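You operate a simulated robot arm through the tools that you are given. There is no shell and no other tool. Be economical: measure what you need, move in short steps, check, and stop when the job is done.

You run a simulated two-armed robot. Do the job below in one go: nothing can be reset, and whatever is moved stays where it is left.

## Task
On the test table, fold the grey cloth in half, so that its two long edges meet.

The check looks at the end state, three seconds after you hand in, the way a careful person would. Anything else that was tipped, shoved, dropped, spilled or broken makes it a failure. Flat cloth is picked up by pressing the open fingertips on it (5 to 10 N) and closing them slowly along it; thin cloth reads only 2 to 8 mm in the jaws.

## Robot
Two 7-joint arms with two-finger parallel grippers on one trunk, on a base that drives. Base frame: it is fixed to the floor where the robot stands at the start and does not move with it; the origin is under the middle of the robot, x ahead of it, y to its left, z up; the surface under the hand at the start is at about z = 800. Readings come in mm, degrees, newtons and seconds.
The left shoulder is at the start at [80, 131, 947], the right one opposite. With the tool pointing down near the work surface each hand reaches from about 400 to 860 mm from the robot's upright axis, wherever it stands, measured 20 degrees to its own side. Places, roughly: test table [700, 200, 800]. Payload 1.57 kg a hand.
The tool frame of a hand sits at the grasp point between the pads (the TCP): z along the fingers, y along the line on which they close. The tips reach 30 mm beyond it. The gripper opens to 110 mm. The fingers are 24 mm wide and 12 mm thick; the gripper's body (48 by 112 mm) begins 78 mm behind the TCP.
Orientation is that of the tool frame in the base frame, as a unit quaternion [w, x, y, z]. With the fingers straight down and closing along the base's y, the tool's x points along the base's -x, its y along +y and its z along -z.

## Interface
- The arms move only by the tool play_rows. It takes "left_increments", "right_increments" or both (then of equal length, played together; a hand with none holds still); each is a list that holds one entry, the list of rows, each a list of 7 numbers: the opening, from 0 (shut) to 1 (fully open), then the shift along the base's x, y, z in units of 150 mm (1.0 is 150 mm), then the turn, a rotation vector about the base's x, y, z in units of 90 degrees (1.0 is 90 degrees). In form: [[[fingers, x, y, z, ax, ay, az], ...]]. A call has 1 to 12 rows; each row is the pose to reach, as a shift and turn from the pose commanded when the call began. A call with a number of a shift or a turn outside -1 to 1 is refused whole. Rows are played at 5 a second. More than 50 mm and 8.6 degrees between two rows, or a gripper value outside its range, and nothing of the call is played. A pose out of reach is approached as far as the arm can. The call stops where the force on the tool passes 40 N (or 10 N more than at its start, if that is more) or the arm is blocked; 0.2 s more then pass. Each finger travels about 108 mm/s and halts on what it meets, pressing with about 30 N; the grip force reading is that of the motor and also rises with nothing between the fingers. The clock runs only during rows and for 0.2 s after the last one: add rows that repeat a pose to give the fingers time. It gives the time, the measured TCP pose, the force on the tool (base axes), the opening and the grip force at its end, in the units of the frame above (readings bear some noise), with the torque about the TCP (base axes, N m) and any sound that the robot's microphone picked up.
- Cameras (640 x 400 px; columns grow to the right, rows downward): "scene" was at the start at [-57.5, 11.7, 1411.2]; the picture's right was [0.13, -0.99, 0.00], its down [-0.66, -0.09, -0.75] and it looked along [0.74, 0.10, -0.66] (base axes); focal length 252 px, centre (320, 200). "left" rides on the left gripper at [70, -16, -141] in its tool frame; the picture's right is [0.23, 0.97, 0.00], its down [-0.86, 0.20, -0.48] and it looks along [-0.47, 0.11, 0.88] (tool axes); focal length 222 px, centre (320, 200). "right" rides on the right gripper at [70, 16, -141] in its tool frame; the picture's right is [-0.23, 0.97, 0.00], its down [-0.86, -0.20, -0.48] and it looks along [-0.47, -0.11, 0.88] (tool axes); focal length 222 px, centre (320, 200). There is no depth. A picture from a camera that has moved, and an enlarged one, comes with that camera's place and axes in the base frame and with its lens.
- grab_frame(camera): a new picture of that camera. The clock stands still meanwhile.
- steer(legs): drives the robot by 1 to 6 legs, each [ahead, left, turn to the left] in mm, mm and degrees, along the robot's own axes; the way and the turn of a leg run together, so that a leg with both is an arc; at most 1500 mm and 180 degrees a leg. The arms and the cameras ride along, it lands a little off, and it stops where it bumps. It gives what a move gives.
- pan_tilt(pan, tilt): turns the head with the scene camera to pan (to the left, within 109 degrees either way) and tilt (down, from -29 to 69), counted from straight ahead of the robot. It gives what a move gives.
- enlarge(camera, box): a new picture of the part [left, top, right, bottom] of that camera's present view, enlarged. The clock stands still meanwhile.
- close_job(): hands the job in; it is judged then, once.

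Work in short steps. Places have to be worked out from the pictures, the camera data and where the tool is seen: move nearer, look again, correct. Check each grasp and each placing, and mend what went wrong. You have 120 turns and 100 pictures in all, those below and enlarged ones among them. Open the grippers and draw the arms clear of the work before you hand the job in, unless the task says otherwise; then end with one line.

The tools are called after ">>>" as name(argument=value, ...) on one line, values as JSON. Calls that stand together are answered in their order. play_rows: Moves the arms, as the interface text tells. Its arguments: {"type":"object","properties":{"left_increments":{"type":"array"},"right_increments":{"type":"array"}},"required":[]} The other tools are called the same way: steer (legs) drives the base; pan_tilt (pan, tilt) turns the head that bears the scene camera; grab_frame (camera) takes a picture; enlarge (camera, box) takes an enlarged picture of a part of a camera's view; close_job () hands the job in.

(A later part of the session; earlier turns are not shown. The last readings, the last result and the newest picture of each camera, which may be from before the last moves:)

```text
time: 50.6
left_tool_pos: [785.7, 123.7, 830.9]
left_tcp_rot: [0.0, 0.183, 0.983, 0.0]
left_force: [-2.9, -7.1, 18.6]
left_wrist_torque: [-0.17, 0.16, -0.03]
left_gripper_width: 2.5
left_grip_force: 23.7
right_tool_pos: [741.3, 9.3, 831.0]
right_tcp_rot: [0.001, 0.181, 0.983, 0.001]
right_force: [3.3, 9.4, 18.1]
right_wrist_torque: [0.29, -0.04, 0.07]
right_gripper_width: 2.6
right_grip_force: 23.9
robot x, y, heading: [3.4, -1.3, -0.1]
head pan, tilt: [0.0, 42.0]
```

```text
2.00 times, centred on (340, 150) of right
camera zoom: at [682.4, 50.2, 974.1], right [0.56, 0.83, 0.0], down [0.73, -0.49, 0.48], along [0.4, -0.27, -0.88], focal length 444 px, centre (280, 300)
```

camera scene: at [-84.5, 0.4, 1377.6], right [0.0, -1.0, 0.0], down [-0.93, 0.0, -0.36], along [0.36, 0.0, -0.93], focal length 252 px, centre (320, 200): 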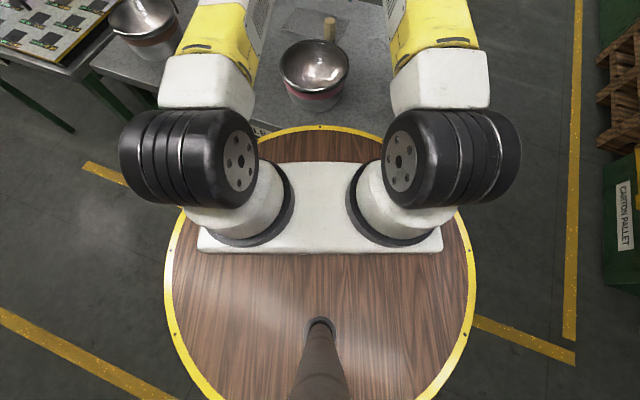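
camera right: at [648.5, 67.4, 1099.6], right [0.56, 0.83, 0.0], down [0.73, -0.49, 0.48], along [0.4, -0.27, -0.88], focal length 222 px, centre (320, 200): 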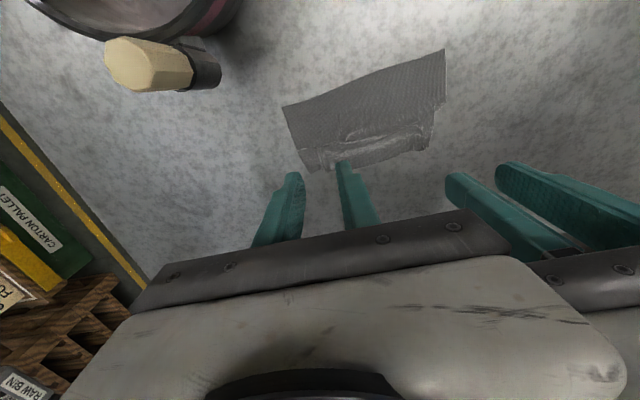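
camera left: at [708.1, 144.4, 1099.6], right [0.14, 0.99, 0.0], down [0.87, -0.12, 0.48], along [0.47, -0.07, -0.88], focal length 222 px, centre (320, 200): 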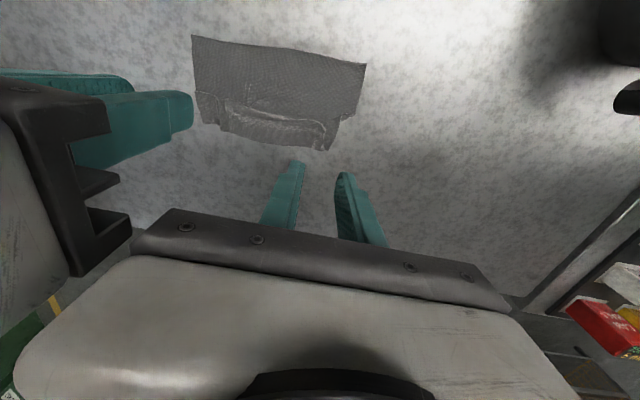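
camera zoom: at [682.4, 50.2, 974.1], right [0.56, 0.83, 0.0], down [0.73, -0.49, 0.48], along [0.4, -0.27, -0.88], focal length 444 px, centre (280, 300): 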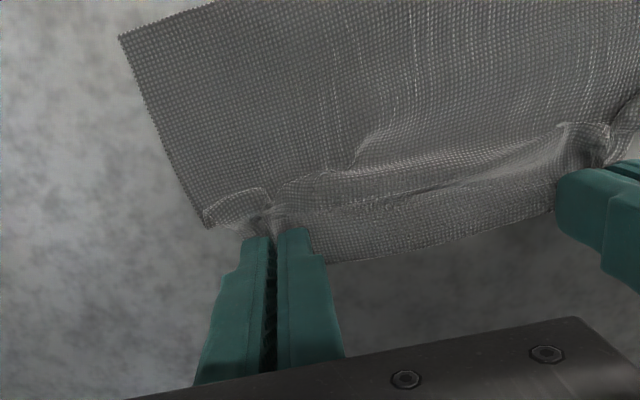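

Both grips hold (2.5 mm). A cleverer fold: the cloth leaves the fingers on the robot side, so I'll let it hang, set the near edge on the table beneath the hands, lay the lower half toward the robot, then bring the gripped edge back out over the near edge. The held edge then needs no flip. First I lift it to a full hang.

>>> play_rows(right_increments=[[[0, 0, 0, 0.1, 0, 0, 0], [0, 0, 0, 0.25, 0, 0, 0], [0, 0, 0, 0.4, 0, 0, 0], [0, 0.02, -0.008, 0.55, 0, 0, 0], [0, 0.04, -0.016, 0.7, 0, 0, 0], [0, 0.06, -0.023, 0.85, 0, 0, 0], [0, 0.06, -0.023, 0.98, 0, 0, 0], [0, 0.06, -0.023, 0.98, 0, 0, 0], [0, 0.06, -0.023, 0.98, 0, 0, 0]]], left_increments=[[[0, 0, 0, 0.1, 0, 0, 0], [0, 0, 0, 0.25, 0, 0, 0], [0, 0, 0, 0.4, 0, 0, 0], [0, 0.02, -0.008, 0.55, 0, 0, 0], [0, 0.04, -0.016, 0.7, 0, 0, 0], [0, 0.06, -0.023, 0.85, 0, 0, 0], [0, 0.06, -0.023, 0.98, 0, 0, 0], [0, 0.06, -0.023, 0.98, 0, 0, 0], [0, 0.06, -0.023, 0.98, 0, 0, 0]]])

>>> enlarge(camera="scene", box=[230, 90, 370, 200])

```text
time: 52.6
left_tool_pos: [795.5, 122.9, 975.4]
left_tcp_rot: [0.0, 0.182, 0.983, 0.0]
left_force: [-3.7, -11.1, 1.1]
left_wrist_torque: [-0.36, 0.13, 0.02]
left_gripper_width: 2.3
left_grip_force: 23.8
right_tool_pos: [751.6, 7.0, 979.5]
right_tcp_rot: [0.0, 0.182, 0.983, 0.0]
right_force: [4.9, 12.1, -0.3]
right_wrist_torque: [0.34, -0.12, 0.03]
right_gripper_width: 2.4
right_grip_force: 24.3
robot x, y, heading: [6.6, 0.7, 0.2]
head pan, tilt: [0.0, 42.0]
```

```text
3.64 times, centred on (300, 145) of scene
camera zoom: at [-56.9, 0.4, 1410.7], right [0.0, -1.0, 0.0], down [-0.67, 0.0, -0.74], along [0.74, 0.0, -0.67], focal length 917 px, centre (393, 400)
```

zoom: 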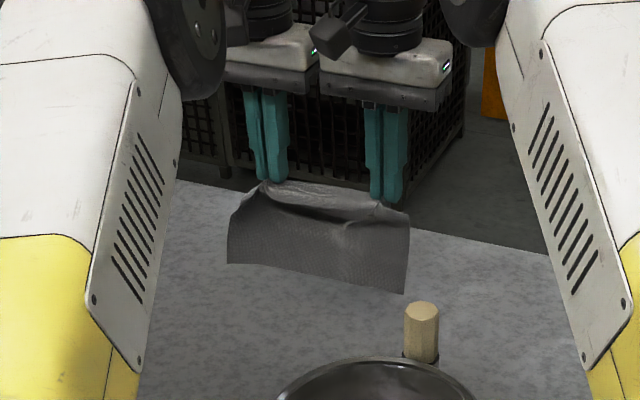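

It hangs straight down at n≈700, about 30 mm above the table. I lower it until it touches, then keep lowering while moving toward the robot, so the bottom edge trails outward and a C-bend forms on the near side.

>>> play_rows(right_increments=[[[0, 0, 0, -0.12, 0, 0, 0], [0, 0, 0, -0.22, 0, 0, 0], [0, -0.075, 0.028, -0.26, 0, 0, 0], [0, -0.15, 0.057, -0.32, 0, 0, 0], [0, -0.21, 0.08, -0.39, 0, 0, 0], [0, -0.26, 0.098, -0.47, 0, 0, 0], [0, -0.29, 0.11, -0.55, 0, 0, 0], [0, -0.29, 0.11, -0.55, 0, 0, 0]]], left_increments=[[[0, 0, 0, -0.12, 0, 0, 0], [0, 0, 0, -0.22, 0, 0, 0], [0, -0.075, 0.028, -0.26, 0, 0, 0], [0, -0.15, 0.057, -0.32, 0, 0, 0], [0, -0.21, 0.08, -0.39, 0, 0, 0], [0, -0.26, 0.098, -0.47, 0, 0, 0], [0, -0.29, 0.11, -0.55, 0, 0, 0], [0, -0.29, 0.11, -0.55, 0, 0, 0]]])

>>> enlarge(camera="scene", box=[230, 90, 370, 200])

>>> grab_frame(camera="left")

```text
time: 54.4
left_tool_pos: [753.3, 137.3, 894.5]
left_tcp_rot: [0.0, 0.182, 0.983, 0.0]
left_force: [-3.8, -8.7, -1.1]
left_wrist_torque: [-0.26, 0.1, 0.03]
left_gripper_width: 2.2
left_grip_force: 24.1
right_tool_pos: [705.9, 23.0, 894.3]
right_tcp_rot: [0.0, 0.182, 0.983, 0.0]
right_force: [3.3, 8.8, 0.6]
right_wrist_torque: [0.28, -0.13, 0.03]
right_gripper_width: 2.4
right_grip_force: 23.9
robot x, y, heading: [0.4, 2.3, -0.1]
head pan, tilt: [0.0, 42.0]
```

```text
3.64 times, centred on (300, 145) of scene
camera zoom: at [-56.9, 0.4, 1410.7], right [0.0, -1.0, 0.0], down [-0.67, 0.0, -0.74], along [0.74, 0.0, -0.67], focal length 917 px, centre (393, 400)
```

zoom: 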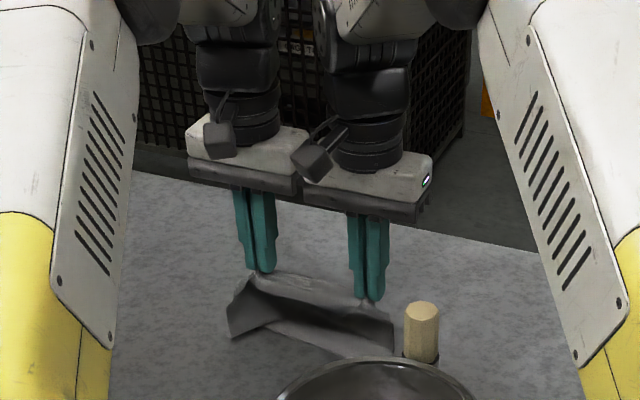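

```text
33 pictures are left
camera left: at [682.4, 148.1, 1036.8], right [0.14, 0.99, 0.0], down [0.87, -0.12, 0.48], along [0.47, -0.07, -0.88], focal length 222 px, centre (320, 200)
```

left: 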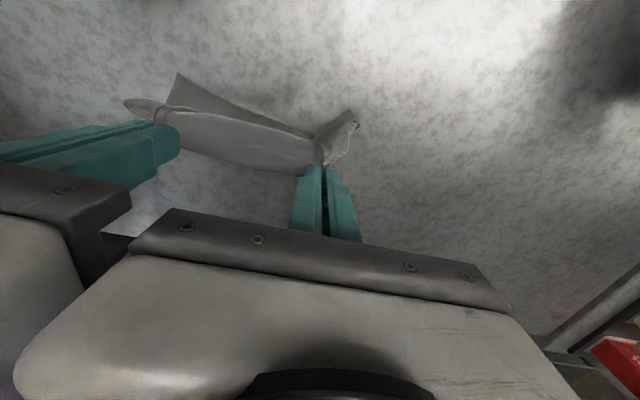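

A C-bend is forming: the bend is at n≈606 and the near edge at n≈635 underneath. I lower the held edge toward n≈638 so the bend is pushed nearer the robot, where there is free space.

>>> play_rows(right_increments=[[[0, -0.05, 0.019, -0.06, 0, 0, 0], [0, -0.1, 0.038, -0.12, 0, 0, 0], [0, -0.11, 0.042, -0.18, 0, 0, 0], [0, -0.11, 0.042, -0.24, 0, 0, 0], [0, -0.11, 0.042, -0.3, 0, 0, 0], [0, -0.11, 0.042, -0.3, 0, 0, 0]]], left_increments=[[[0, -0.05, 0.019, -0.06, 0, 0, 0], [0, -0.1, 0.038, -0.12, 0, 0, 0], [0, -0.11, 0.042, -0.18, 0, 0, 0], [0, -0.11, 0.042, -0.24, 0, 0, 0], [0, -0.11, 0.042, -0.3, 0, 0, 0], [0, -0.11, 0.042, -0.3, 0, 0, 0]]])

>>> enlarge(camera="scene", box=[260, 140, 350, 200])

>>> grab_frame(camera="left")

```text
time: 55.8
left_tool_pos: [735.8, 144.1, 849.5]
left_tcp_rot: [0.0, 0.182, 0.983, 0.0]
left_force: [-3.5, -8.9, -0.6]
left_wrist_torque: [-0.29, 0.1, 0.01]
left_gripper_width: 2.3
left_grip_force: 23.7
right_tool_pos: [689.5, 30.8, 850.8]
right_tcp_rot: [0.0, 0.182, 0.983, -0.001]
right_force: [2.5, 9.5, -0.5]
right_wrist_torque: [0.27, -0.11, 0.01]
right_gripper_width: 2.2
right_grip_force: 24.2
robot x, y, heading: [-0.5, -3.9, -0.2]
head pan, tilt: [0.0, 42.0]
```

```text
6.67 times, centred on (305, 170) of scene
camera zoom: at [-56.9, 0.4, 1410.7], right [0.0, -1.0, 0.0], down [-0.67, 0.0, -0.74], along [0.74, 0.0, -0.67], focal length 1681 px, centre (420, 400)
```

zoom: 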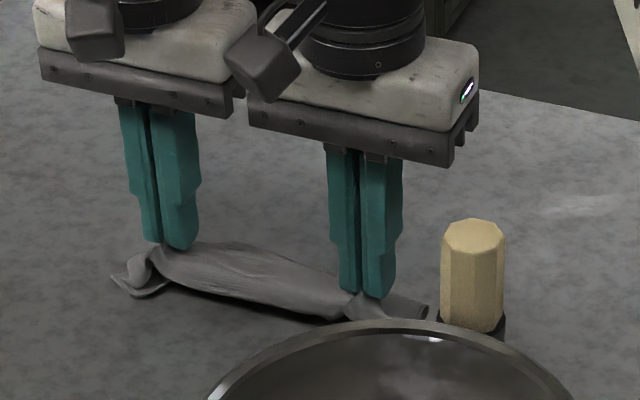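

```text
31 pictures are left
camera left: at [665.6, 155.5, 991.5], right [0.14, 0.99, 0.0], down [0.87, -0.12, 0.48], along [0.47, -0.07, -0.88], focal length 222 px, centre (320, 200)
```

left: 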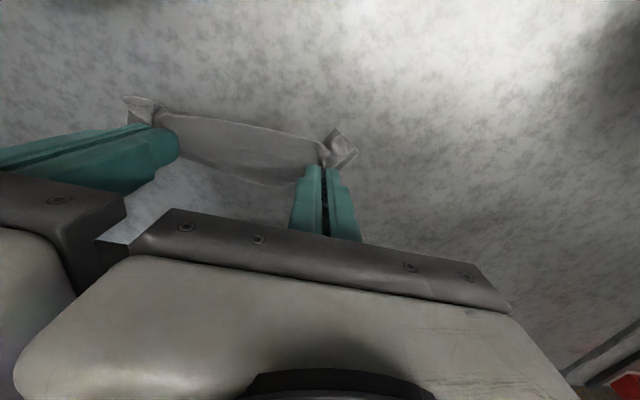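

I need to see where the near edge lies under the held edge, so I check from the right camera.

>>> enlarge(camera="right", box=[260, 70, 500, 220])

>>> enlarge(camera="left", box=[110, 80, 370, 240])

```text
2.67 times, centred on (380, 145) of right
camera zoom: at [631.7, 69.5, 993.5], right [0.56, 0.83, 0.0], down [0.73, -0.49, 0.48], along [0.4, -0.27, -0.88], focal length 592 px, centre (160, 347)
```

zoom: 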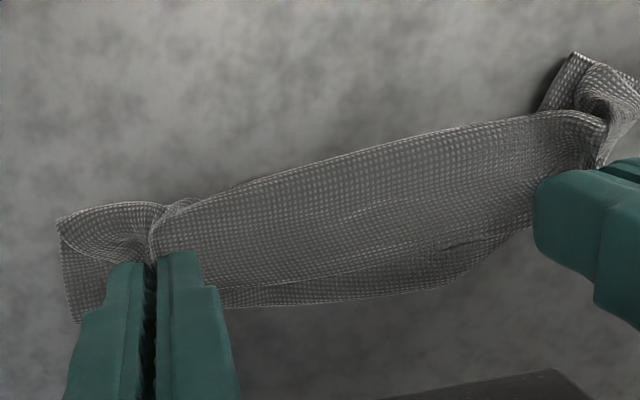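

```text
2.46 times, centred on (240, 160) of left
camera zoom: at [665.6, 155.5, 991.5], right [0.14, 0.99, 0.0], down [0.87, -0.12, 0.48], along [0.47, -0.07, -0.88], focal length 547 px, centre (517, 298)
```

zoom: 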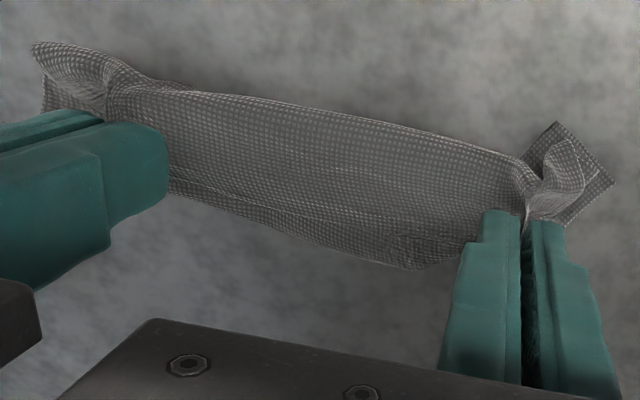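

This confirms the C-fold: the bottom layer's near edge shows beyond the held edge at n≈650 (D end) to 664 (middle), with the bend at n≈605. I bring the held edge out over it while lowering almost to the table.

>>> play_rows(right_increments=[[[0, 0.03, -0.012, -0.02, 0, 0, 0], [0, 0.06, -0.023, -0.05, 0, 0, 0], [0, 0.093, -0.035, -0.08, 0, 0, 0], [0, 0.093, -0.035, -0.105, 0, 0, 0], [0, 0.093, -0.035, -0.105, 0, 0, 0]]], left_increments=[[[0, 0.045, -0.017, -0.02, 0, 0, 0], [0, 0.09, -0.034, -0.05, 0, 0, 0], [0, 0.131, -0.049, -0.08, 0, 0, 0], [0, 0.131, -0.049, -0.1, 0, 0, 0], [0, 0.131, -0.049, -0.1, 0, 0, 0]]])

>>> enlarge(camera="right", box=[250, 60, 500, 220])

>>> enlarge(camera="left", box=[110, 60, 380, 230])

```text
time: 57.0
left_tool_pos: [755.7, 137.8, 836.4]
left_tcp_rot: [0.0, 0.183, 0.983, 0.0]
left_force: [-3.9, -8.8, 1.6]
left_wrist_torque: [-0.26, 0.13, -0.01]
left_gripper_width: 2.3
left_grip_force: 23.9
right_tool_pos: [705.8, 22.5, 834.0]
right_tcp_rot: [0.0, 0.183, 0.983, 0.001]
right_force: [3.8, 8.8, -0.3]
right_wrist_torque: [0.28, -0.1, -0.01]
right_gripper_width: 2.0
right_grip_force: 24.2
robot x, y, heading: [-2.0, -1.8, -0.1]
head pan, tilt: [0.0, 42.0]
```

```text
2.50 times, centred on (375, 140) of right
camera zoom: at [647.6, 63.5, 977.4], right [0.56, 0.83, 0.0], down [0.73, -0.49, 0.48], along [0.4, -0.27, -0.88], focal length 555 px, centre (182, 350)
```

zoom: 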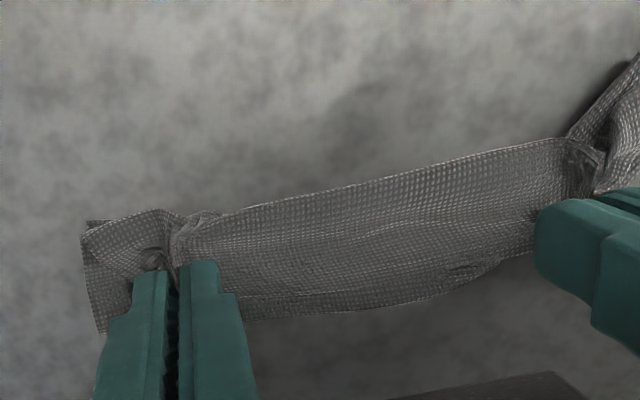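

```text
2.35 times, centred on (245, 145) of left
camera zoom: at [684.8, 147.6, 977.4], right [0.14, 0.99, 0.0], down [0.87, -0.12, 0.48], along [0.47, -0.07, -0.88], focal length 523 px, centre (496, 329)
```

zoom: 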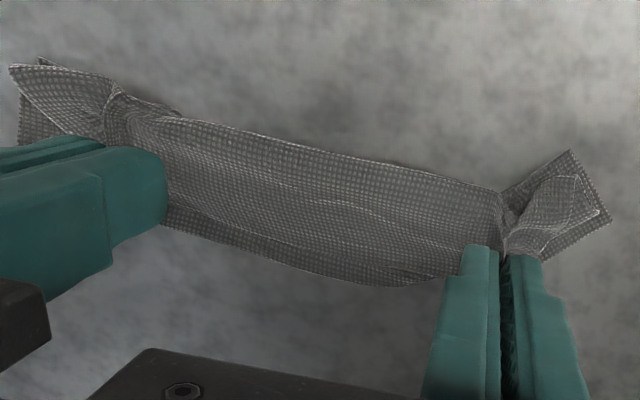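

The bottom layer slid and curled, so the fold is narrow and skewed. I still hold the edge, so I redo it more deliberately: hang the cloth again, trail it flat behind the hands toward the robot, then fold back outward. First I lift to a full hang at n≈715.

>>> play_rows(right_increments=[[[0, 0.02, -0.008, 0.12, 0, 0, 0], [0, 0.06, -0.023, 0.28, 0, 0, 0], [0, 0.12, -0.045, 0.44, 0, 0, 0], [0, 0.2, -0.076, 0.6, 0, 0, 0], [0, 0.28, -0.106, 0.76, 0, 0, 0], [0, 0.35, -0.133, 0.9, 0, 0, 0], [0, 0.393, -0.149, 0.97, 0, 0, 0], [0, 0.393, -0.149, 0.97, 0, 0, 0], [0, 0.393, -0.149, 0.97, 0, 0, 0], [0, 0.393, -0.149, 0.97, 0, 0, 0]]], left_increments=[[[0, 0.02, -0.008, 0.12, 0, 0, 0], [0, 0.05, -0.02, 0.28, 0, 0, 0], [0, 0.1, -0.038, 0.44, 0, 0, 0], [0, 0.17, -0.064, 0.6, 0, 0, 0], [0, 0.25, -0.095, 0.76, 0, 0, 0], [0, 0.32, -0.121, 0.9, 0, 0, 0], [0, 0.355, -0.135, 0.97, 0, 0, 0], [0, 0.355, -0.135, 0.97, 0, 0, 0], [0, 0.355, -0.135, 0.97, 0, 0, 0], [0, 0.355, -0.135, 0.97, 0, 0, 0]]])

>>> enlarge(camera="scene", box=[230, 90, 370, 200])

```text
time: 59.2
left_tool_pos: [807.7, 115.1, 977.1]
left_tcp_rot: [-0.001, 0.182, 0.983, -0.001]
left_force: [-3.0, -8.0, 0.0]
left_wrist_torque: [-0.23, 0.12, -0.01]
left_gripper_width: 2.3
left_grip_force: 23.6
right_tool_pos: [762.4, 0.3, 978.4]
right_tcp_rot: [-0.001, 0.183, 0.983, 0.0]
right_force: [3.3, 7.4, -0.2]
right_wrist_torque: [0.23, -0.07, 0.01]
right_gripper_width: 2.3
right_grip_force: 23.9
robot x, y, heading: [-0.6, -1.2, -0.1]
head pan, tilt: [0.0, 42.0]
```

```text
3.64 times, centred on (300, 145) of scene
camera zoom: at [-56.9, 0.4, 1410.7], right [0.0, -1.0, 0.0], down [-0.67, 0.0, -0.74], along [0.74, 0.0, -0.67], focal length 917 px, centre (393, 400)
```

zoom: 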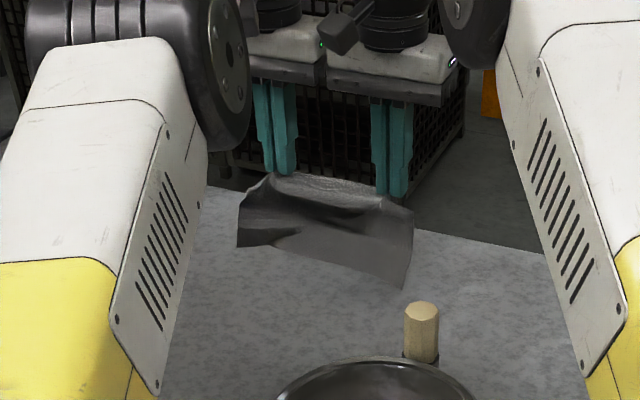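

It hangs freely. I lower it while sweeping toward the robot so the cloth trails out flat behind the hands.

>>> play_rows(right_increments=[[[0, -0.02, 0.008, -0.1, 0, 0, 0], [0, -0.06, 0.023, -0.2, 0, 0, 0], [0, -0.125, 0.047, -0.26, 0, 0, 0], [0, -0.249, 0.094, -0.33, 0, 0, 0], [0, -0.374, 0.142, -0.42, 0, 0, 0], [0, -0.498, 0.189, -0.53, 0, 0, 0], [0, -0.592, 0.224, -0.65, 0, 0, 0], [0, -0.673, 0.255, -0.76, 0, 0, 0], [0, -0.735, 0.278, -0.83, 0, 0, 0], [0, -0.779, 0.295, -0.865, 0, 0, 0], [0, -0.779, 0.295, -0.865, 0, 0, 0]]], left_increments=[[[0, -0.02, 0.008, -0.1, 0, 0, 0], [0, -0.06, 0.023, -0.2, 0, 0, 0], [0, -0.125, 0.047, -0.26, 0, 0, 0], [0, -0.249, 0.094, -0.33, 0, 0, 0], [0, -0.374, 0.142, -0.42, 0, 0, 0], [0, -0.498, 0.189, -0.53, 0, 0, 0], [0, -0.592, 0.224, -0.65, 0, 0, 0], [0, -0.673, 0.255, -0.76, 0, 0, 0], [0, -0.735, 0.278, -0.83, 0, 0, 0], [0, -0.779, 0.295, -0.865, 0, 0, 0], [0, -0.779, 0.295, -0.865, 0, 0, 0]]])

>>> grab_frame(camera="right")

>>> enlarge(camera="scene", box=[230, 110, 360, 200])

```text
time: 61.6
left_tool_pos: [692.4, 159.3, 850.2]
left_tcp_rot: [0.0, 0.182, 0.983, 0.0]
left_force: [-4.7, -14.5, 0.3]
left_wrist_torque: [-0.45, 0.14, 0.0]
left_gripper_width: 2.2
left_grip_force: 23.8
right_tool_pos: [646.1, 42.0, 850.5]
right_tcp_rot: [0.0, 0.182, 0.983, 0.001]
right_force: [4.4, 13.3, -0.7]
right_wrist_torque: [0.38, -0.13, -0.02]
right_gripper_width: 2.5
right_grip_force: 23.8
robot x, y, heading: [-4.4, 0.4, -0.1]
head pan, tilt: [0.0, 42.0]
```

```text
25 pictures are left
camera right: at [588.0, 82.7, 993.4], right [0.56, 0.83, 0.0], down [0.73, -0.49, 0.48], along [0.4, -0.27, -0.88], focal length 222 px, centre (320, 200)
```

right: 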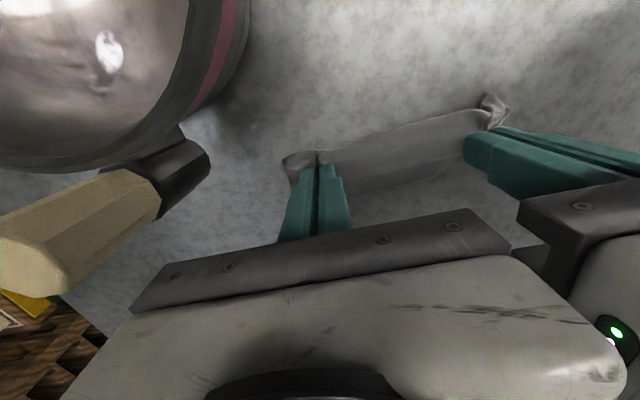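

```text
4.44 times, centred on (295, 155) of scene
camera zoom: at [-56.9, 0.4, 1410.7], right [0.0, -1.0, 0.0], down [-0.67, 0.0, -0.74], along [0.74, 0.0, -0.67], focal length 1120 px, centre (431, 400)
```

zoom: 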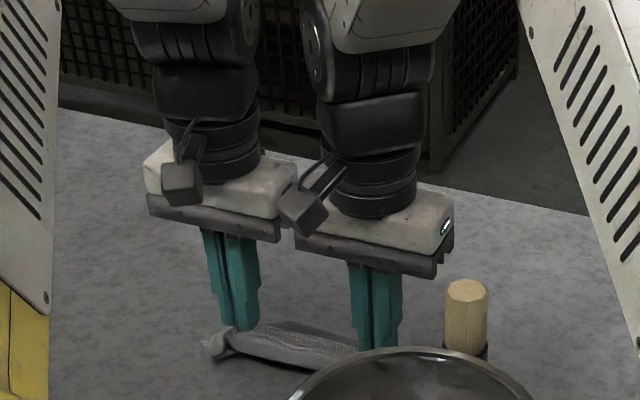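

The hanging edge tucks under instead of trailing, so that route isn't reliable. Laying out away from the robot worked well. I'll hang the cloth again, lay it flat outward while keeping the grip, then fold over and release from a small height so the edge drops instead of being pressed back.

>>> play_rows(right_increments=[[[0, 0, 0, 0.15, 0, 0, 0], [0, 0, 0, 0.35, 0, 0, 0], [0, 0.02, -0.01, 0.55, 0, 0, 0], [0, 0.04, -0.02, 0.75, 0, 0, 0], [0, 0.06, -0.023, 0.92, 0, 0, 0], [0, 0.06, -0.023, 0.92, 0, 0, 0], [0, 0.06, -0.023, 0.92, 0, 0, 0], [0, 0.06, -0.023, 0.92, 0, 0, 0]]], left_increments=[[[0, 0, 0, 0.15, 0, 0, 0], [0, 0, 0, 0.35, 0, 0, 0], [0, 0.02, -0.01, 0.55, 0, 0, 0], [0, 0.04, -0.02, 0.75, 0, 0, 0], [0, 0.06, -0.023, 0.92, 0, 0, 0], [0, 0.06, -0.023, 0.92, 0, 0, 0], [0, 0.06, -0.023, 0.92, 0, 0, 0], [0, 0.06, -0.023, 0.92, 0, 0, 0]]])

>>> play_rows(right_increments=[[[0, 0, 0, -0.14, 0, 0, 0], [0, 0.02, -0.008, -0.26, 0, 0, 0], [0, 0.125, -0.047, -0.3, 0, 0, 0], [0, 0.249, -0.094, -0.35, 0, 0, 0], [0, 0.374, -0.142, -0.44, 0, 0, 0], [0, 0.498, -0.189, -0.573, 0, 0, 0], [0, 0.592, -0.224, -0.7, 0, 0, 0], [0, 0.66, -0.25, -0.813, 0, 0, 0], [0, 0.704, -0.267, -0.9, 0, 0, 0], [0, 0.729, -0.276, -0.96, 0, 0, 0], [0, 0.729, -0.276, -0.96, 0, 0, 0]]], left_increments=[[[0, 0, 0, -0.14, 0, 0, 0], [0, 0.02, -0.008, -0.26, 0, 0, 0], [0, 0.125, -0.047, -0.3, 0, 0, 0], [0, 0.249, -0.094, -0.35, 0, 0, 0], [0, 0.374, -0.142, -0.44, 0, 0, 0], [0, 0.498, -0.189, -0.573, 0, 0, 0], [0, 0.592, -0.224, -0.7, 0, 0, 0], [0, 0.66, -0.25, -0.813, 0, 0, 0], [0, 0.704, -0.267, -0.9, 0, 0, 0], [0, 0.729, -0.276, -0.96, 0, 0, 0], [0, 0.729, -0.276, -0.96, 0, 0, 0]]])

>>> grab_frame(camera="left")

```text
time: 63.4
left_tool_pos: [700.3, 157.0, 988.6]
left_tcp_rot: [0.0, 0.182, 0.983, 0.0]
left_force: [-3.9, -10.8, -0.4]
left_wrist_torque: [-0.35, 0.14, 0.04]
left_gripper_width: 2.2
left_grip_force: 23.7
right_tool_pos: [654.1, 39.7, 988.9]
right_tcp_rot: [0.0, 0.182, 0.983, 0.0]
right_force: [4.5, 13.1, -0.4]
right_wrist_torque: [0.39, -0.16, -0.03]
right_gripper_width: 2.5
right_grip_force: 23.9
robot x, y, heading: [-2.0, -0.4, -0.1]
head pan, tilt: [0.0, 42.0]
```

```text
time: 65.8
left_tool_pos: [810.6, 115.8, 845.2]
left_tcp_rot: [-0.001, 0.183, 0.983, -0.001]
left_force: [-4.6, -10.6, 0.6]
left_wrist_torque: [-0.36, 0.12, 0.03]
left_gripper_width: 2.5
left_grip_force: 23.4
right_tool_pos: [764.4, -0.0, 845.7]
right_tcp_rot: [-0.001, 0.183, 0.983, 0.001]
right_force: [3.6, 9.9, 0.4]
right_wrist_torque: [0.34, -0.14, 0.01]
right_gripper_width: 2.2
right_grip_force: 23.6
robot x, y, heading: [-0.7, -2.3, 0.1]
head pan, tilt: [0.0, 42.0]
```

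```text
23 pictures are left
camera left: at [739.6, 126.4, 986.9], right [0.14, 0.99, 0.0], down [0.87, -0.12, 0.48], along [0.47, -0.07, -0.88], focal length 222 px, centre (320, 200)
```

left: 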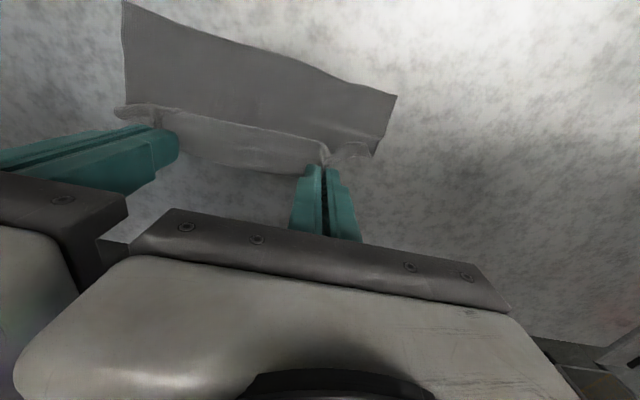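

The cloth lies flat with its near edge at n≈645 (B end) and 632 (D end), and the slack is by the hands. Now I lift to stand the far half upright over the crease line (n≈702), swing it over toward the near edge while tilting the hands, and stop about 35 mm up.

>>> play_rows(right_increments=[[[0, -0.0125, 0.005, 0.1, 0, 0, 0], [0, -0.025, 0.009, 0.2, 0, 0, 0], [0, -0.037, 0.014, 0.293, 0, 0, 0], [0, -0.093, 0.035, 0.293, -0.016, -0.042, 0], [0, -0.168, 0.064, 0.28, -0.035, -0.094, 0], [0, -0.255, 0.097, 0.253, -0.055, -0.146, 0], [0, -0.336, 0.127, 0.213, -0.079, -0.208, 0], [0, -0.405, 0.153, 0.167, -0.098, -0.26, 0], [0, -0.43, 0.163, 0.127, -0.098, -0.26, 0], [0, -0.43, 0.163, 0.127, -0.098, -0.26, 0]]], left_increments=[[[0, -0.0125, 0.005, 0.1, 0, 0, 0], [0, -0.025, 0.009, 0.2, 0, 0, 0], [0, -0.037, 0.014, 0.293, 0, 0, 0], [0, -0.081, 0.031, 0.293, -0.016, -0.042, 0], [0, -0.143, 0.054, 0.28, -0.035, -0.094, 0], [0, -0.218, 0.083, 0.253, -0.055, -0.146, 0], [0, -0.287, 0.109, 0.213, -0.079, -0.208, 0], [0, -0.343, 0.13, 0.167, -0.098, -0.26, 0], [0, -0.368, 0.139, 0.127, -0.098, -0.26, 0], [0, -0.368, 0.139, 0.127, -0.098, -0.26, 0]]])

>>> grab_frame(camera="left")

>>> enlarge(camera="scene", box=[240, 120, 360, 200])

```text
time: 68.0
left_tool_pos: [753.8, 137.5, 864.8]
left_tcp_rot: [0.213, 0.177, 0.96, -0.038]
left_force: [-4.2, -9.9, 0.3]
left_wrist_torque: [-0.26, 0.14, -0.14]
left_gripper_width: 2.0
left_grip_force: 24.0
right_tool_pos: [698.8, 25.1, 863.0]
right_tcp_rot: [0.214, 0.177, 0.96, -0.038]
right_force: [3.9, 9.7, 0.8]
right_wrist_torque: [0.3, -0.14, 0.13]
right_gripper_width: 2.2
right_grip_force: 23.5
robot x, y, heading: [1.5, 0.0, 0.2]
head pan, tilt: [0.0, 42.0]
```

```text
22 pictures are left
camera left: at [633.8, 166.8, 963.4], right [0.16, 0.98, -0.09], down [0.61, -0.02, 0.8], along [0.78, -0.18, -0.6], focal length 222 px, centre (320, 200)
```

left: 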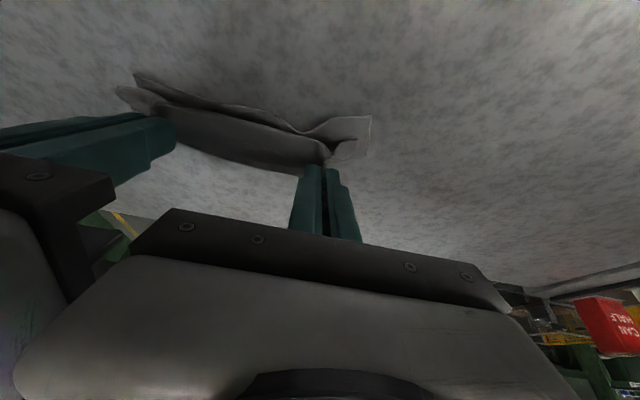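

```text
5.00 times, centred on (300, 160) of scene
camera zoom: at [-57.0, 0.5, 1410.7], right [0.0, -1.0, 0.0], down [-0.67, 0.0, -0.74], along [0.74, 0.0, -0.67], focal length 1260 px, centre (420, 400)
```

zoom: 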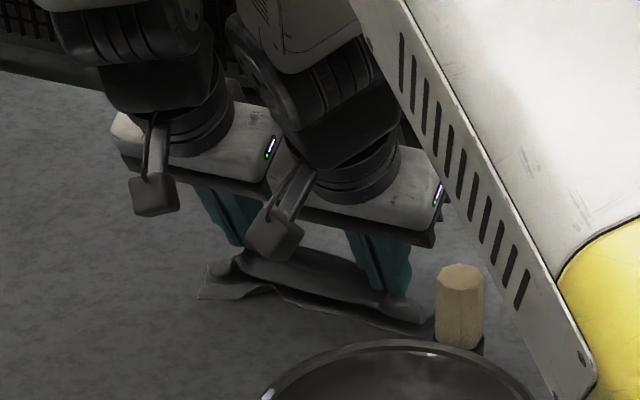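

The bottom half stays put with the near edge at n≈626–636, and the held edge is about 36 mm above it. I nudge the left 10 mm nearer, open quickly so the edge drops, then retreat along the fingers' axis.

>>> play_rows(right_increments=[[[0, -0.01, 0.004, 0, 0, 0, 0], [0, -0.01, 0.004, 0, 0, 0, 0], [0.3, -0.01, 0.004, 0, 0, 0, 0], [0.3, -0.01, 0.004, 0, 0, 0, 0], [0.3, -0.01, 0.004, 0, 0, 0, 0], [0.3, -0.03, 0.011, 0.06, 0, 0, 0], [0.3, -0.08, 0.03, 0.2, 0, 0, 0], [0.3, -0.14, 0.053, 0.4, 0, 0, 0], [0.3, -0.14, 0.053, 0.6, 0, 0, 0], [0.3, -0.14, 0.053, 0.6, 0, 0, 0]]], left_increments=[[[0, -0.03, 0.012, 0, 0, 0, 0], [0, -0.06, 0.023, 0, 0, 0, 0], [0.3, -0.06, 0.023, 0, 0, 0, 0], [0.3, -0.06, 0.023, 0, 0, 0, 0], [0.3, -0.06, 0.023, 0, 0, 0, 0], [0.3, -0.08, 0.03, 0.06, 0, 0, 0], [0.3, -0.13, 0.049, 0.2, 0, 0, 0], [0.3, -0.19, 0.072, 0.4, 0, 0, 0], [0.3, -0.19, 0.072, 0.6, 0, 0, 0], [0.3, -0.19, 0.072, 0.6, 0, 0, 0]]])

>>> enlarge(camera="left", box=[110, 50, 400, 220])

>>> enlarge(camera="right", box=[240, 50, 530, 220])

```text
time: 70.2
left_tool_pos: [727.0, 147.0, 954.2]
left_tcp_rot: [0.213, 0.177, 0.96, -0.038]
left_force: [0.2, 0.5, 0.3]
left_wrist_torque: [0.0, -0.04, 0.01]
left_gripper_width: 32.9
left_grip_force: 0.0
right_tool_pos: [680.4, 33.6, 954.9]
right_tcp_rot: [0.213, 0.177, 0.96, -0.038]
right_force: [0.1, -0.5, 0.1]
right_wrist_torque: [0.0, 0.02, 0.03]
right_gripper_width: 32.8
right_grip_force: 0.0
robot x, y, heading: [1.2, -0.5, 0.4]
head pan, tilt: [0.0, 42.0]
```

```text
2.21 times, centred on (255, 135) of left
camera zoom: at [606.5, 177.6, 1053.4], right [0.16, 0.98, -0.09], down [0.61, -0.02, 0.8], along [0.78, -0.18, -0.6], focal length 490 px, centre (463, 343)
```

zoom: 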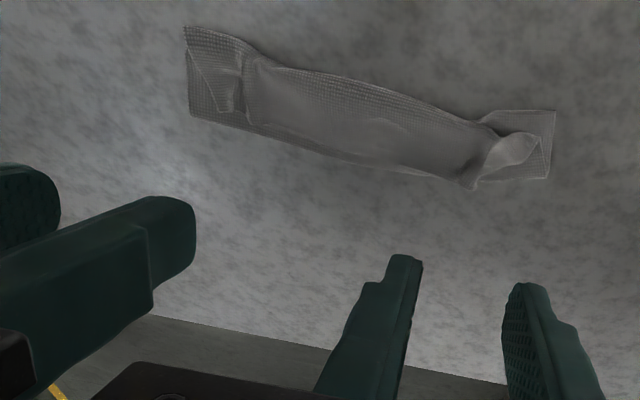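

```text
2.21 times, centred on (385, 135) of right
camera zoom: at [572.3, 92.4, 1054.8], right [0.54, 0.84, 0.1], down [0.46, -0.39, 0.79], along [0.7, -0.38, -0.6], focal length 490 px, centre (177, 343)
```

zoom: 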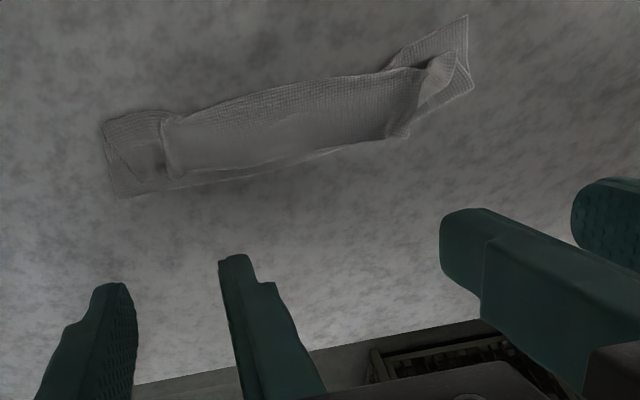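

It folded back again, into three ~43 mm layers with the far edge on top pointing outward. What's needed is to pull that top flap toward the robot, which would simply unroll it. I'll set the tilted fingertips lightly on the flap just inside its edge and rake it nearer.

>>> play_rows(right_increments=[[[0.3, 0.1, -0.04, 0, 0, 0, 0], [0.3, 0.2, -0.08, -0.15, 0, 0, 0], [0.3, 0.251, -0.098, -0.35, 0, 0, 0], [0.3, 0.251, -0.098, -0.55, 0, 0, 0], [0.3, 0.251, -0.098, -0.7, 0, 0, 0], [0.3, 0.251, -0.098, -0.77, 0, 0, 0], [0.3, 0.251, -0.098, -0.785, 0, 0, 0], [0.3, 0.251, -0.098, -0.785, 0, 0, 0]]], left_increments=[[[0.3, 0.1, -0.04, 0, 0, 0, 0], [0.3, 0.2, -0.08, -0.15, 0, 0, 0], [0.3, 0.231, -0.087, -0.35, 0, 0, 0], [0.3, 0.231, -0.087, -0.55, 0, 0, 0], [0.3, 0.231, -0.087, -0.7, 0, 0, 0], [0.3, 0.231, -0.087, -0.77, 0, 0, 0], [0.3, 0.231, -0.087, -0.785, 0, 0, 0], [0.3, 0.231, -0.087, -0.785, 0, 0, 0]]])

>>> enlarge(camera="right", box=[200, 40, 520, 240])

```text
time: 72.0
left_tool_pos: [760.8, 134.8, 834.9]
left_tcp_rot: [0.213, 0.178, 0.96, -0.038]
left_force: [0.1, 0.5, 1.6]
left_wrist_torque: [-0.02, 0.0, -0.01]
left_gripper_width: 32.9
left_grip_force: 0.1
right_tool_pos: [718.0, 18.2, 834.7]
right_tcp_rot: [0.214, 0.177, 0.96, -0.038]
right_force: [0.6, -0.4, 5.2]
right_wrist_torque: [0.03, -0.01, 0.02]
right_gripper_width: 32.9
right_grip_force: 0.0
robot x, y, heading: [4.0, -4.6, 0.0]
head pan, tilt: [0.0, 42.0]
```

```text
2.00 times, centred on (360, 140) of right
camera zoom: at [610.2, 77.4, 934.7], right [0.54, 0.84, 0.1], down [0.46, -0.39, 0.8], along [0.7, -0.38, -0.6], focal length 444 px, centre (240, 320)
```

zoom: 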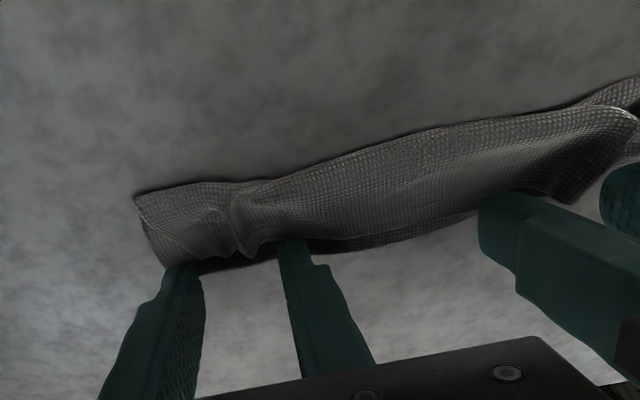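

Contact is light (1.6 and 5.2 N), with the tips at the flap's edge. I rake both hands 45 mm toward the robot and look.

>>> play_rows(right_increments=[[[0.3, -0.05, 0.019, 0, 0, 0, 0], [0.3, -0.1, 0.038, 0, 0, 0, 0], [0.3, -0.15, 0.057, 0, 0, 0, 0], [0.3, -0.2, 0.076, 0, 0, 0, 0], [0.3, -0.25, 0.095, 0, 0, 0, 0], [0.3, -0.28, 0.106, 0, 0, 0, 0]]], left_increments=[[[0.3, -0.05, 0.019, -0.004, 0, 0, 0], [0.3, -0.1, 0.038, -0.004, 0, 0, 0], [0.3, -0.15, 0.057, -0.004, 0, 0, 0], [0.3, -0.2, 0.076, -0.004, 0, 0, 0], [0.3, -0.25, 0.095, -0.004, 0, 0, 0], [0.3, -0.28, 0.106, -0.004, 0, 0, 0]]])

>>> enlarge(camera="right", box=[200, 40, 520, 240])

```text
time: 73.4
left_tool_pos: [720.6, 150.5, 833.3]
left_tcp_rot: [0.213, 0.177, 0.96, -0.039]
left_force: [0.2, -1.0, 5.3]
left_wrist_torque: [-0.12, 0.0, 0.03]
left_gripper_width: 32.8
left_grip_force: 0.1
right_tool_pos: [674.6, 34.8, 834.5]
right_tcp_rot: [0.213, 0.177, 0.96, -0.038]
right_force: [1.2, 0.7, 2.7]
right_wrist_torque: [0.01, -0.06, 0.02]
right_gripper_width: 32.8
right_grip_force: 0.0
robot x, y, heading: [1.0, 2.2, 0.1]
head pan, tilt: [0.0, 42.0]
```

```text
2.00 times, centred on (360, 140) of right
camera zoom: at [566.5, 94.2, 934.9], right [0.54, 0.84, 0.1], down [0.46, -0.39, 0.79], along [0.7, -0.38, -0.6], focal length 444 px, centre (240, 320)
```

zoom: 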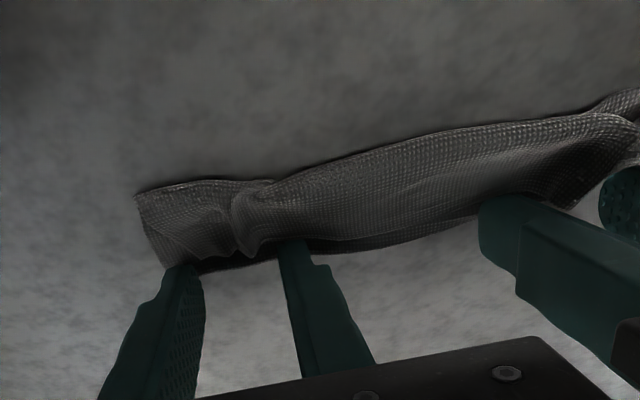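

The whole stack slid nearer as one block, so raking won't open it. New idea: grip the outer crease (two layers, n≈638) and lift, so gravity unrolls the flap. Then I lay it down outward, leaving the far edge as a single layer pointing at me, which I can regrip with the right orientation. I step out onto the crease.

>>> play_rows(right_increments=[[[0.28, 0, 0, 0.04, 0, 0, 0], [0.28, 0.065, -0.025, 0.04, 0, 0, 0], [0.28, 0.065, -0.025, 0.015, 0, 0, 0], [0.28, 0.065, -0.025, 0, 0, 0, 0], [0.28, 0.065, -0.025, -0.005, 0, 0, 0], [0.28, 0.065, -0.025, -0.005, 0, 0, 0]]], left_increments=[[[0.28, 0, 0, 0.04, 0, 0, 0], [0.28, 0.065, -0.025, 0.04, 0, 0, 0], [0.28, 0.065, -0.025, 0.015, 0, 0, 0], [0.28, 0.065, -0.025, 0, 0, 0, 0], [0.28, 0.065, -0.025, -0.003, 0, 0, 0], [0.28, 0.065, -0.025, -0.003, 0, 0, 0]]])

>>> enlarge(camera="left", box=[120, 40, 440, 240])

```text
time: 74.8
left_tool_pos: [730.2, 145.3, 834.4]
left_tcp_rot: [0.213, 0.178, 0.96, -0.039]
left_force: [0.5, -0.4, -0.4]
left_wrist_torque: [0.02, -0.02, 0.04]
left_gripper_width: 30.5
left_grip_force: 0.2
right_tool_pos: [683.9, 29.6, 834.8]
right_tcp_rot: [0.214, 0.177, 0.96, -0.039]
right_force: [-0.2, 0.0, -1.0]
right_wrist_torque: [-0.02, -0.05, -0.02]
right_gripper_width: 31.0
right_grip_force: 0.0
robot x, y, heading: [0.5, -2.1, -0.0]
head pan, tilt: [0.0, 42.0]
```

```text
2.00 times, centred on (280, 140) of left
camera zoom: at [608.6, 175.5, 933.4], right [0.16, 0.98, -0.09], down [0.61, -0.02, 0.8], along [0.78, -0.18, -0.6], focal length 444 px, centre (400, 320)
```

zoom: 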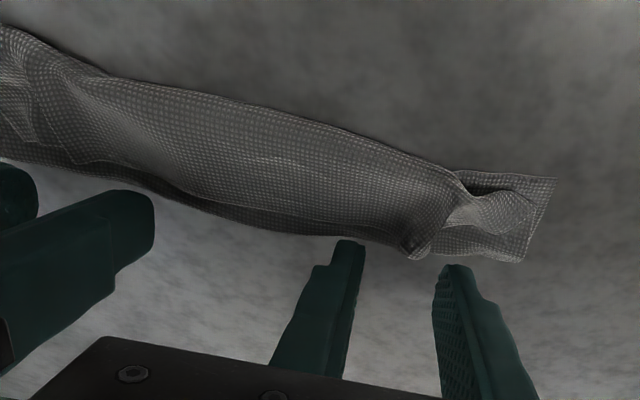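

The tips are a few mm beyond the crease. I move the left hand to the B end, where the crease is free of the flap, shift the right a little toward the D end, bring both 6–9 mm inward and press.

>>> play_rows(right_increments=[[[0.24, 0, 0, 0.06, 0, 0, 0], [0.24, -0.049, -0.017, 0.06, 0, 0, 0], [0.24, -0.049, -0.017, 0.03, 0, 0, 0], [0.24, -0.049, -0.017, 0.0, 0, 0, 0], [0.24, -0.049, -0.017, -0.008, 0, 0, 0], [0.24, -0.049, -0.017, -0.013, 0, 0, 0], [0.24, -0.049, -0.017, -0.013, 0, 0, 0]]], left_increments=[[[0.24, 0, 0, 0.1, 0, 0, 0], [0.24, -0.004, 0.08, 0.1, 0, 0, 0], [0.24, -0.004, 0.159, 0.06, 0, 0, 0], [0.24, -0.004, 0.159, 0.01, 0, 0, 0], [0.24, -0.004, 0.159, -0.005, 0, 0, 0], [0.24, -0.004, 0.159, -0.011, 0, 0, 0], [0.24, -0.004, 0.159, -0.011, 0, 0, 0]]])

>>> enlarge(camera="left", box=[120, 40, 440, 240])

>>> enlarge(camera="right", box=[200, 40, 520, 240])

```text
time: 76.4
left_tool_pos: [728.2, 169.4, 835.6]
left_tcp_rot: [0.214, 0.178, 0.96, -0.038]
left_force: [-0.9, -0.7, 7.2]
left_wrist_torque: [0.06, -0.01, 0.01]
left_gripper_width: 26.1
left_grip_force: 0.1
right_tool_pos: [678.0, 27.6, 834.1]
right_tcp_rot: [0.214, 0.177, 0.96, -0.038]
right_force: [-2.2, -0.7, 12.7]
right_wrist_torque: [-0.15, 0.13, -0.06]
right_gripper_width: 26.7
right_grip_force: 0.3
robot x, y, heading: [-1.1, 1.4, -0.1]
head pan, tilt: [0.0, 42.0]
```

```text
2.00 times, centred on (280, 140) of left
camera zoom: at [608.3, 199.7, 932.8], right [0.16, 0.98, -0.09], down [0.6, -0.02, 0.8], along [0.78, -0.18, -0.6], focal length 444 px, centre (400, 320)
```

zoom: 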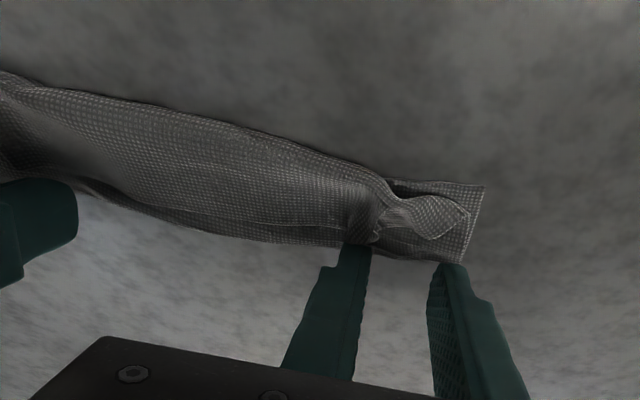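

```text
2.00 times, centred on (360, 140) of right
camera zoom: at [568.6, 86.4, 933.9], right [0.54, 0.84, 0.1], down [0.46, -0.39, 0.8], along [0.7, -0.38, -0.6], focal length 444 px, centre (240, 320)
```

zoom: 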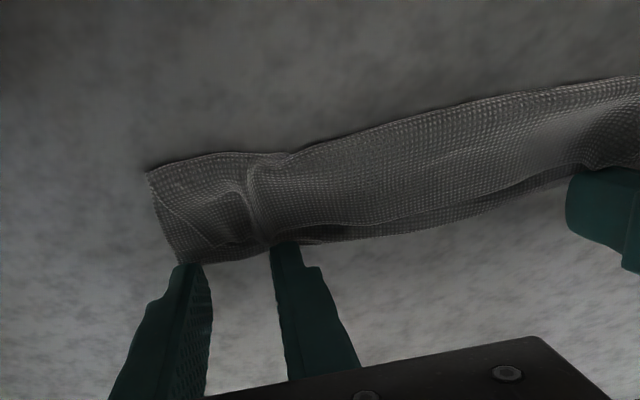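

Both tip pairs touch the crease strip with the flap just clear of them (7 and 13 N). I close slowly.

>>> play_rows(right_increments=[[[0.24, -0.01, 0.004, 0, 0, 0, 0], [0.21, -0.01, 0.004, 0, 0, 0, 0], [0.18, -0.01, 0.004, 0, 0, 0, 0], [0.15, -0.01, 0.004, 0, 0, 0, 0], [0.12, -0.01, 0.004, 0, 0, 0, 0], [0.09, -0.01, 0.004, 0, 0, 0, 0], [0.06, -0.01, 0.004, 0, 0, 0, 0], [0.03, -0.01, 0.004, 0, 0, 0, 0], [0, -0.01, 0.004, 0, 0, 0, 0], [0, -0.01, 0.004, 0, 0, 0, 0]]], left_increments=[[[0.24, -0.01, 0.004, -0.004, 0, 0, 0], [0.21, -0.01, 0.004, -0.004, 0, 0, 0], [0.18, -0.01, 0.004, -0.004, 0, 0, 0], [0.15, -0.01, 0.004, -0.004, 0, 0, 0], [0.12, -0.01, 0.004, -0.004, 0, 0, 0], [0.09, -0.01, 0.004, -0.004, 0, 0, 0], [0.06, -0.01, 0.004, -0.004, 0, 0, 0], [0.03, -0.01, 0.004, -0.004, 0, 0, 0], [0, -0.01, 0.004, -0.004, 0, 0, 0], [0, -0.01, 0.004, -0.004, 0, 0, 0]]])

```text
time: 78.6
left_tool_pos: [726.7, 170.1, 833.7]
left_tcp_rot: [0.214, 0.178, 0.96, -0.038]
left_force: [0.9, -3.6, 22.4]
left_wrist_torque: [-0.09, -0.1, -0.03]
left_gripper_width: 2.5
left_grip_force: 23.9
right_tool_pos: [673.3, 28.8, 834.6]
right_tcp_rot: [0.214, 0.178, 0.96, -0.038]
right_force: [2.4, 4.1, 12.5]
right_wrist_torque: [0.09, -0.08, 0.04]
right_gripper_width: 1.2
right_grip_force: 23.3
robot x, y, heading: [-1.3, -1.9, -0.1]
head pan, tilt: [0.0, 42.0]
```

The left reads 2.5 mm, the right only 1.2 mm. I lift gently and check both.

>>> play_rows(right_increments=[[[0, 0, 0, 0.1, 0, 0, 0], [0, 0, 0, 0.25, 0, 0, 0], [0, 0.02, -0.008, 0.4, 0, 0, 0], [0, 0.05, -0.019, 0.55, 0, 0, 0], [0, 0.08, -0.03, 0.7, 0, 0, 0], [0, 0.1, -0.038, 0.8, 0, 0, 0], [0, 0.1, -0.038, 0.8, 0, 0, 0]]], left_increments=[[[0, 0, 0, 0.1, 0, 0, 0], [0, 0, 0, 0.25, 0, 0, 0], [0, 0.02, -0.008, 0.4, 0, 0, 0], [0, 0.05, -0.019, 0.55, 0, 0, 0], [0, 0.08, -0.03, 0.7, 0, 0, 0], [0, 0.1, -0.038, 0.8, 0, 0, 0], [0, 0.1, -0.038, 0.8, 0, 0, 0]]])

>>> enlarge(camera="scene", box=[230, 110, 360, 200])

```text
time: 80.2
left_tool_pos: [743.0, 163.8, 952.0]
left_tcp_rot: [0.213, 0.179, 0.96, -0.039]
left_force: [-1.8, -4.8, 0.3]
left_wrist_torque: [-0.15, 0.06, -0.01]
left_gripper_width: 1.6
left_grip_force: 23.0
right_tool_pos: [690.2, 20.5, 953.4]
right_tcp_rot: [0.213, 0.178, 0.96, -0.039]
right_force: [1.4, 4.4, 0.0]
right_wrist_torque: [0.15, -0.05, 0.0]
right_gripper_width: 0.7
right_grip_force: 23.0
robot x, y, heading: [-4.4, -0.6, 0.3]
head pan, tilt: [0.0, 42.0]
```

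```text
4.44 times, centred on (295, 155) of scene
camera zoom: at [-56.9, 0.5, 1410.7], right [0.0, -1.0, 0.0], down [-0.67, 0.0, -0.74], along [0.74, 0.0, -0.67], focal length 1120 px, centre (431, 400)
```

zoom: 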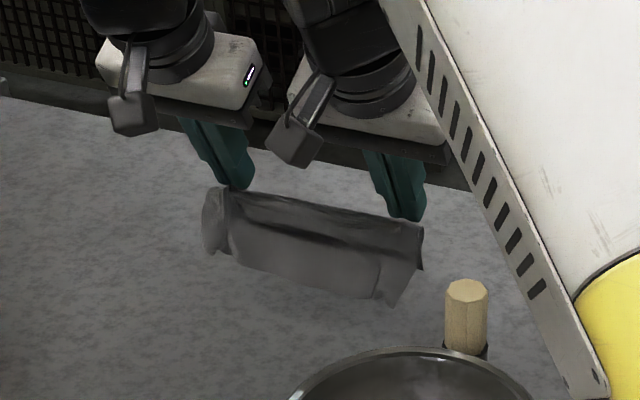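

It hangs by the crease and the long leg has unrolled to about 80 mm. I lay it down outward on an arc.

>>> play_rows(right_increments=[[[0, 0, 0, -0.12, 0, 0, 0], [0, 0.01, -0.004, -0.22, 0, 0, 0], [0, 0.062, -0.024, -0.28, 0, 0, 0], [0, 0.156, -0.059, -0.333, 0, 0, 0], [0, 0.249, -0.094, -0.413, 0, 0, 0], [0, 0.343, -0.13, -0.52, 0, 0, 0], [0, 0.405, -0.153, -0.62, 0, 0, 0], [0, 0.449, -0.17, -0.7, 0, 0, 0], [0, 0.474, -0.179, -0.75, 0, 0, 0], [0, 0.474, -0.179, -0.77, 0, 0, 0], [0, 0.474, -0.179, -0.77, 0, 0, 0]]], left_increments=[[[0, 0, 0, -0.12, 0, 0, 0], [0, 0.01, -0.004, -0.22, 0, 0, 0], [0, 0.062, -0.024, -0.28, 0, 0, 0], [0, 0.156, -0.059, -0.333, 0, 0, 0], [0, 0.249, -0.094, -0.413, 0, 0, 0], [0, 0.343, -0.13, -0.52, 0, 0, 0], [0, 0.405, -0.153, -0.62, 0, 0, 0], [0, 0.449, -0.17, -0.7, 0, 0, 0], [0, 0.474, -0.179, -0.75, 0, 0, 0], [0, 0.474, -0.179, -0.77, 0, 0, 0], [0, 0.474, -0.179, -0.77, 0, 0, 0]]])

>>> enlarge(camera="left", box=[100, 0, 420, 220])

```text
time: 82.6
left_tool_pos: [814.0, 139.0, 837.0]
left_tcp_rot: [0.213, 0.178, 0.96, -0.039]
left_force: [-2.8, -5.9, 1.5]
left_wrist_torque: [-0.18, 0.09, 0.0]
left_gripper_width: 2.0
left_grip_force: 23.2
right_tool_pos: [761.7, -4.4, 836.3]
right_tcp_rot: [0.213, 0.178, 0.96, -0.037]
right_force: [2.2, 4.9, 0.0]
right_wrist_torque: [0.17, -0.08, -0.01]
right_gripper_width: 1.0
right_grip_force: 23.0
robot x, y, heading: [1.8, -1.8, 0.2]
head pan, tilt: [0.0, 42.0]
```

```text
1.82 times, centred on (260, 110) of left
camera zoom: at [693.6, 168.3, 935.1], right [0.16, 0.98, -0.09], down [0.61, -0.02, 0.8], along [0.78, -0.18, -0.6], focal length 404 px, centre (429, 364)
```

zoom: 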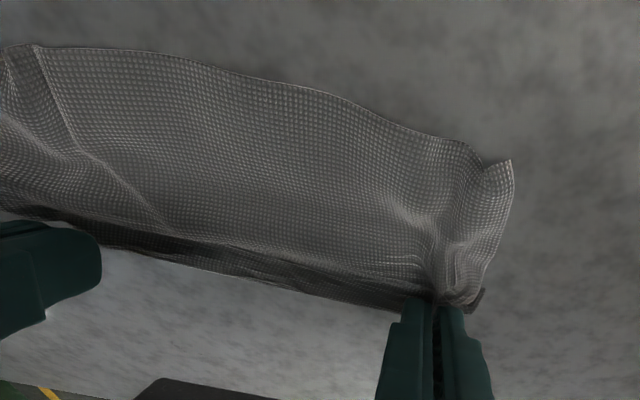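

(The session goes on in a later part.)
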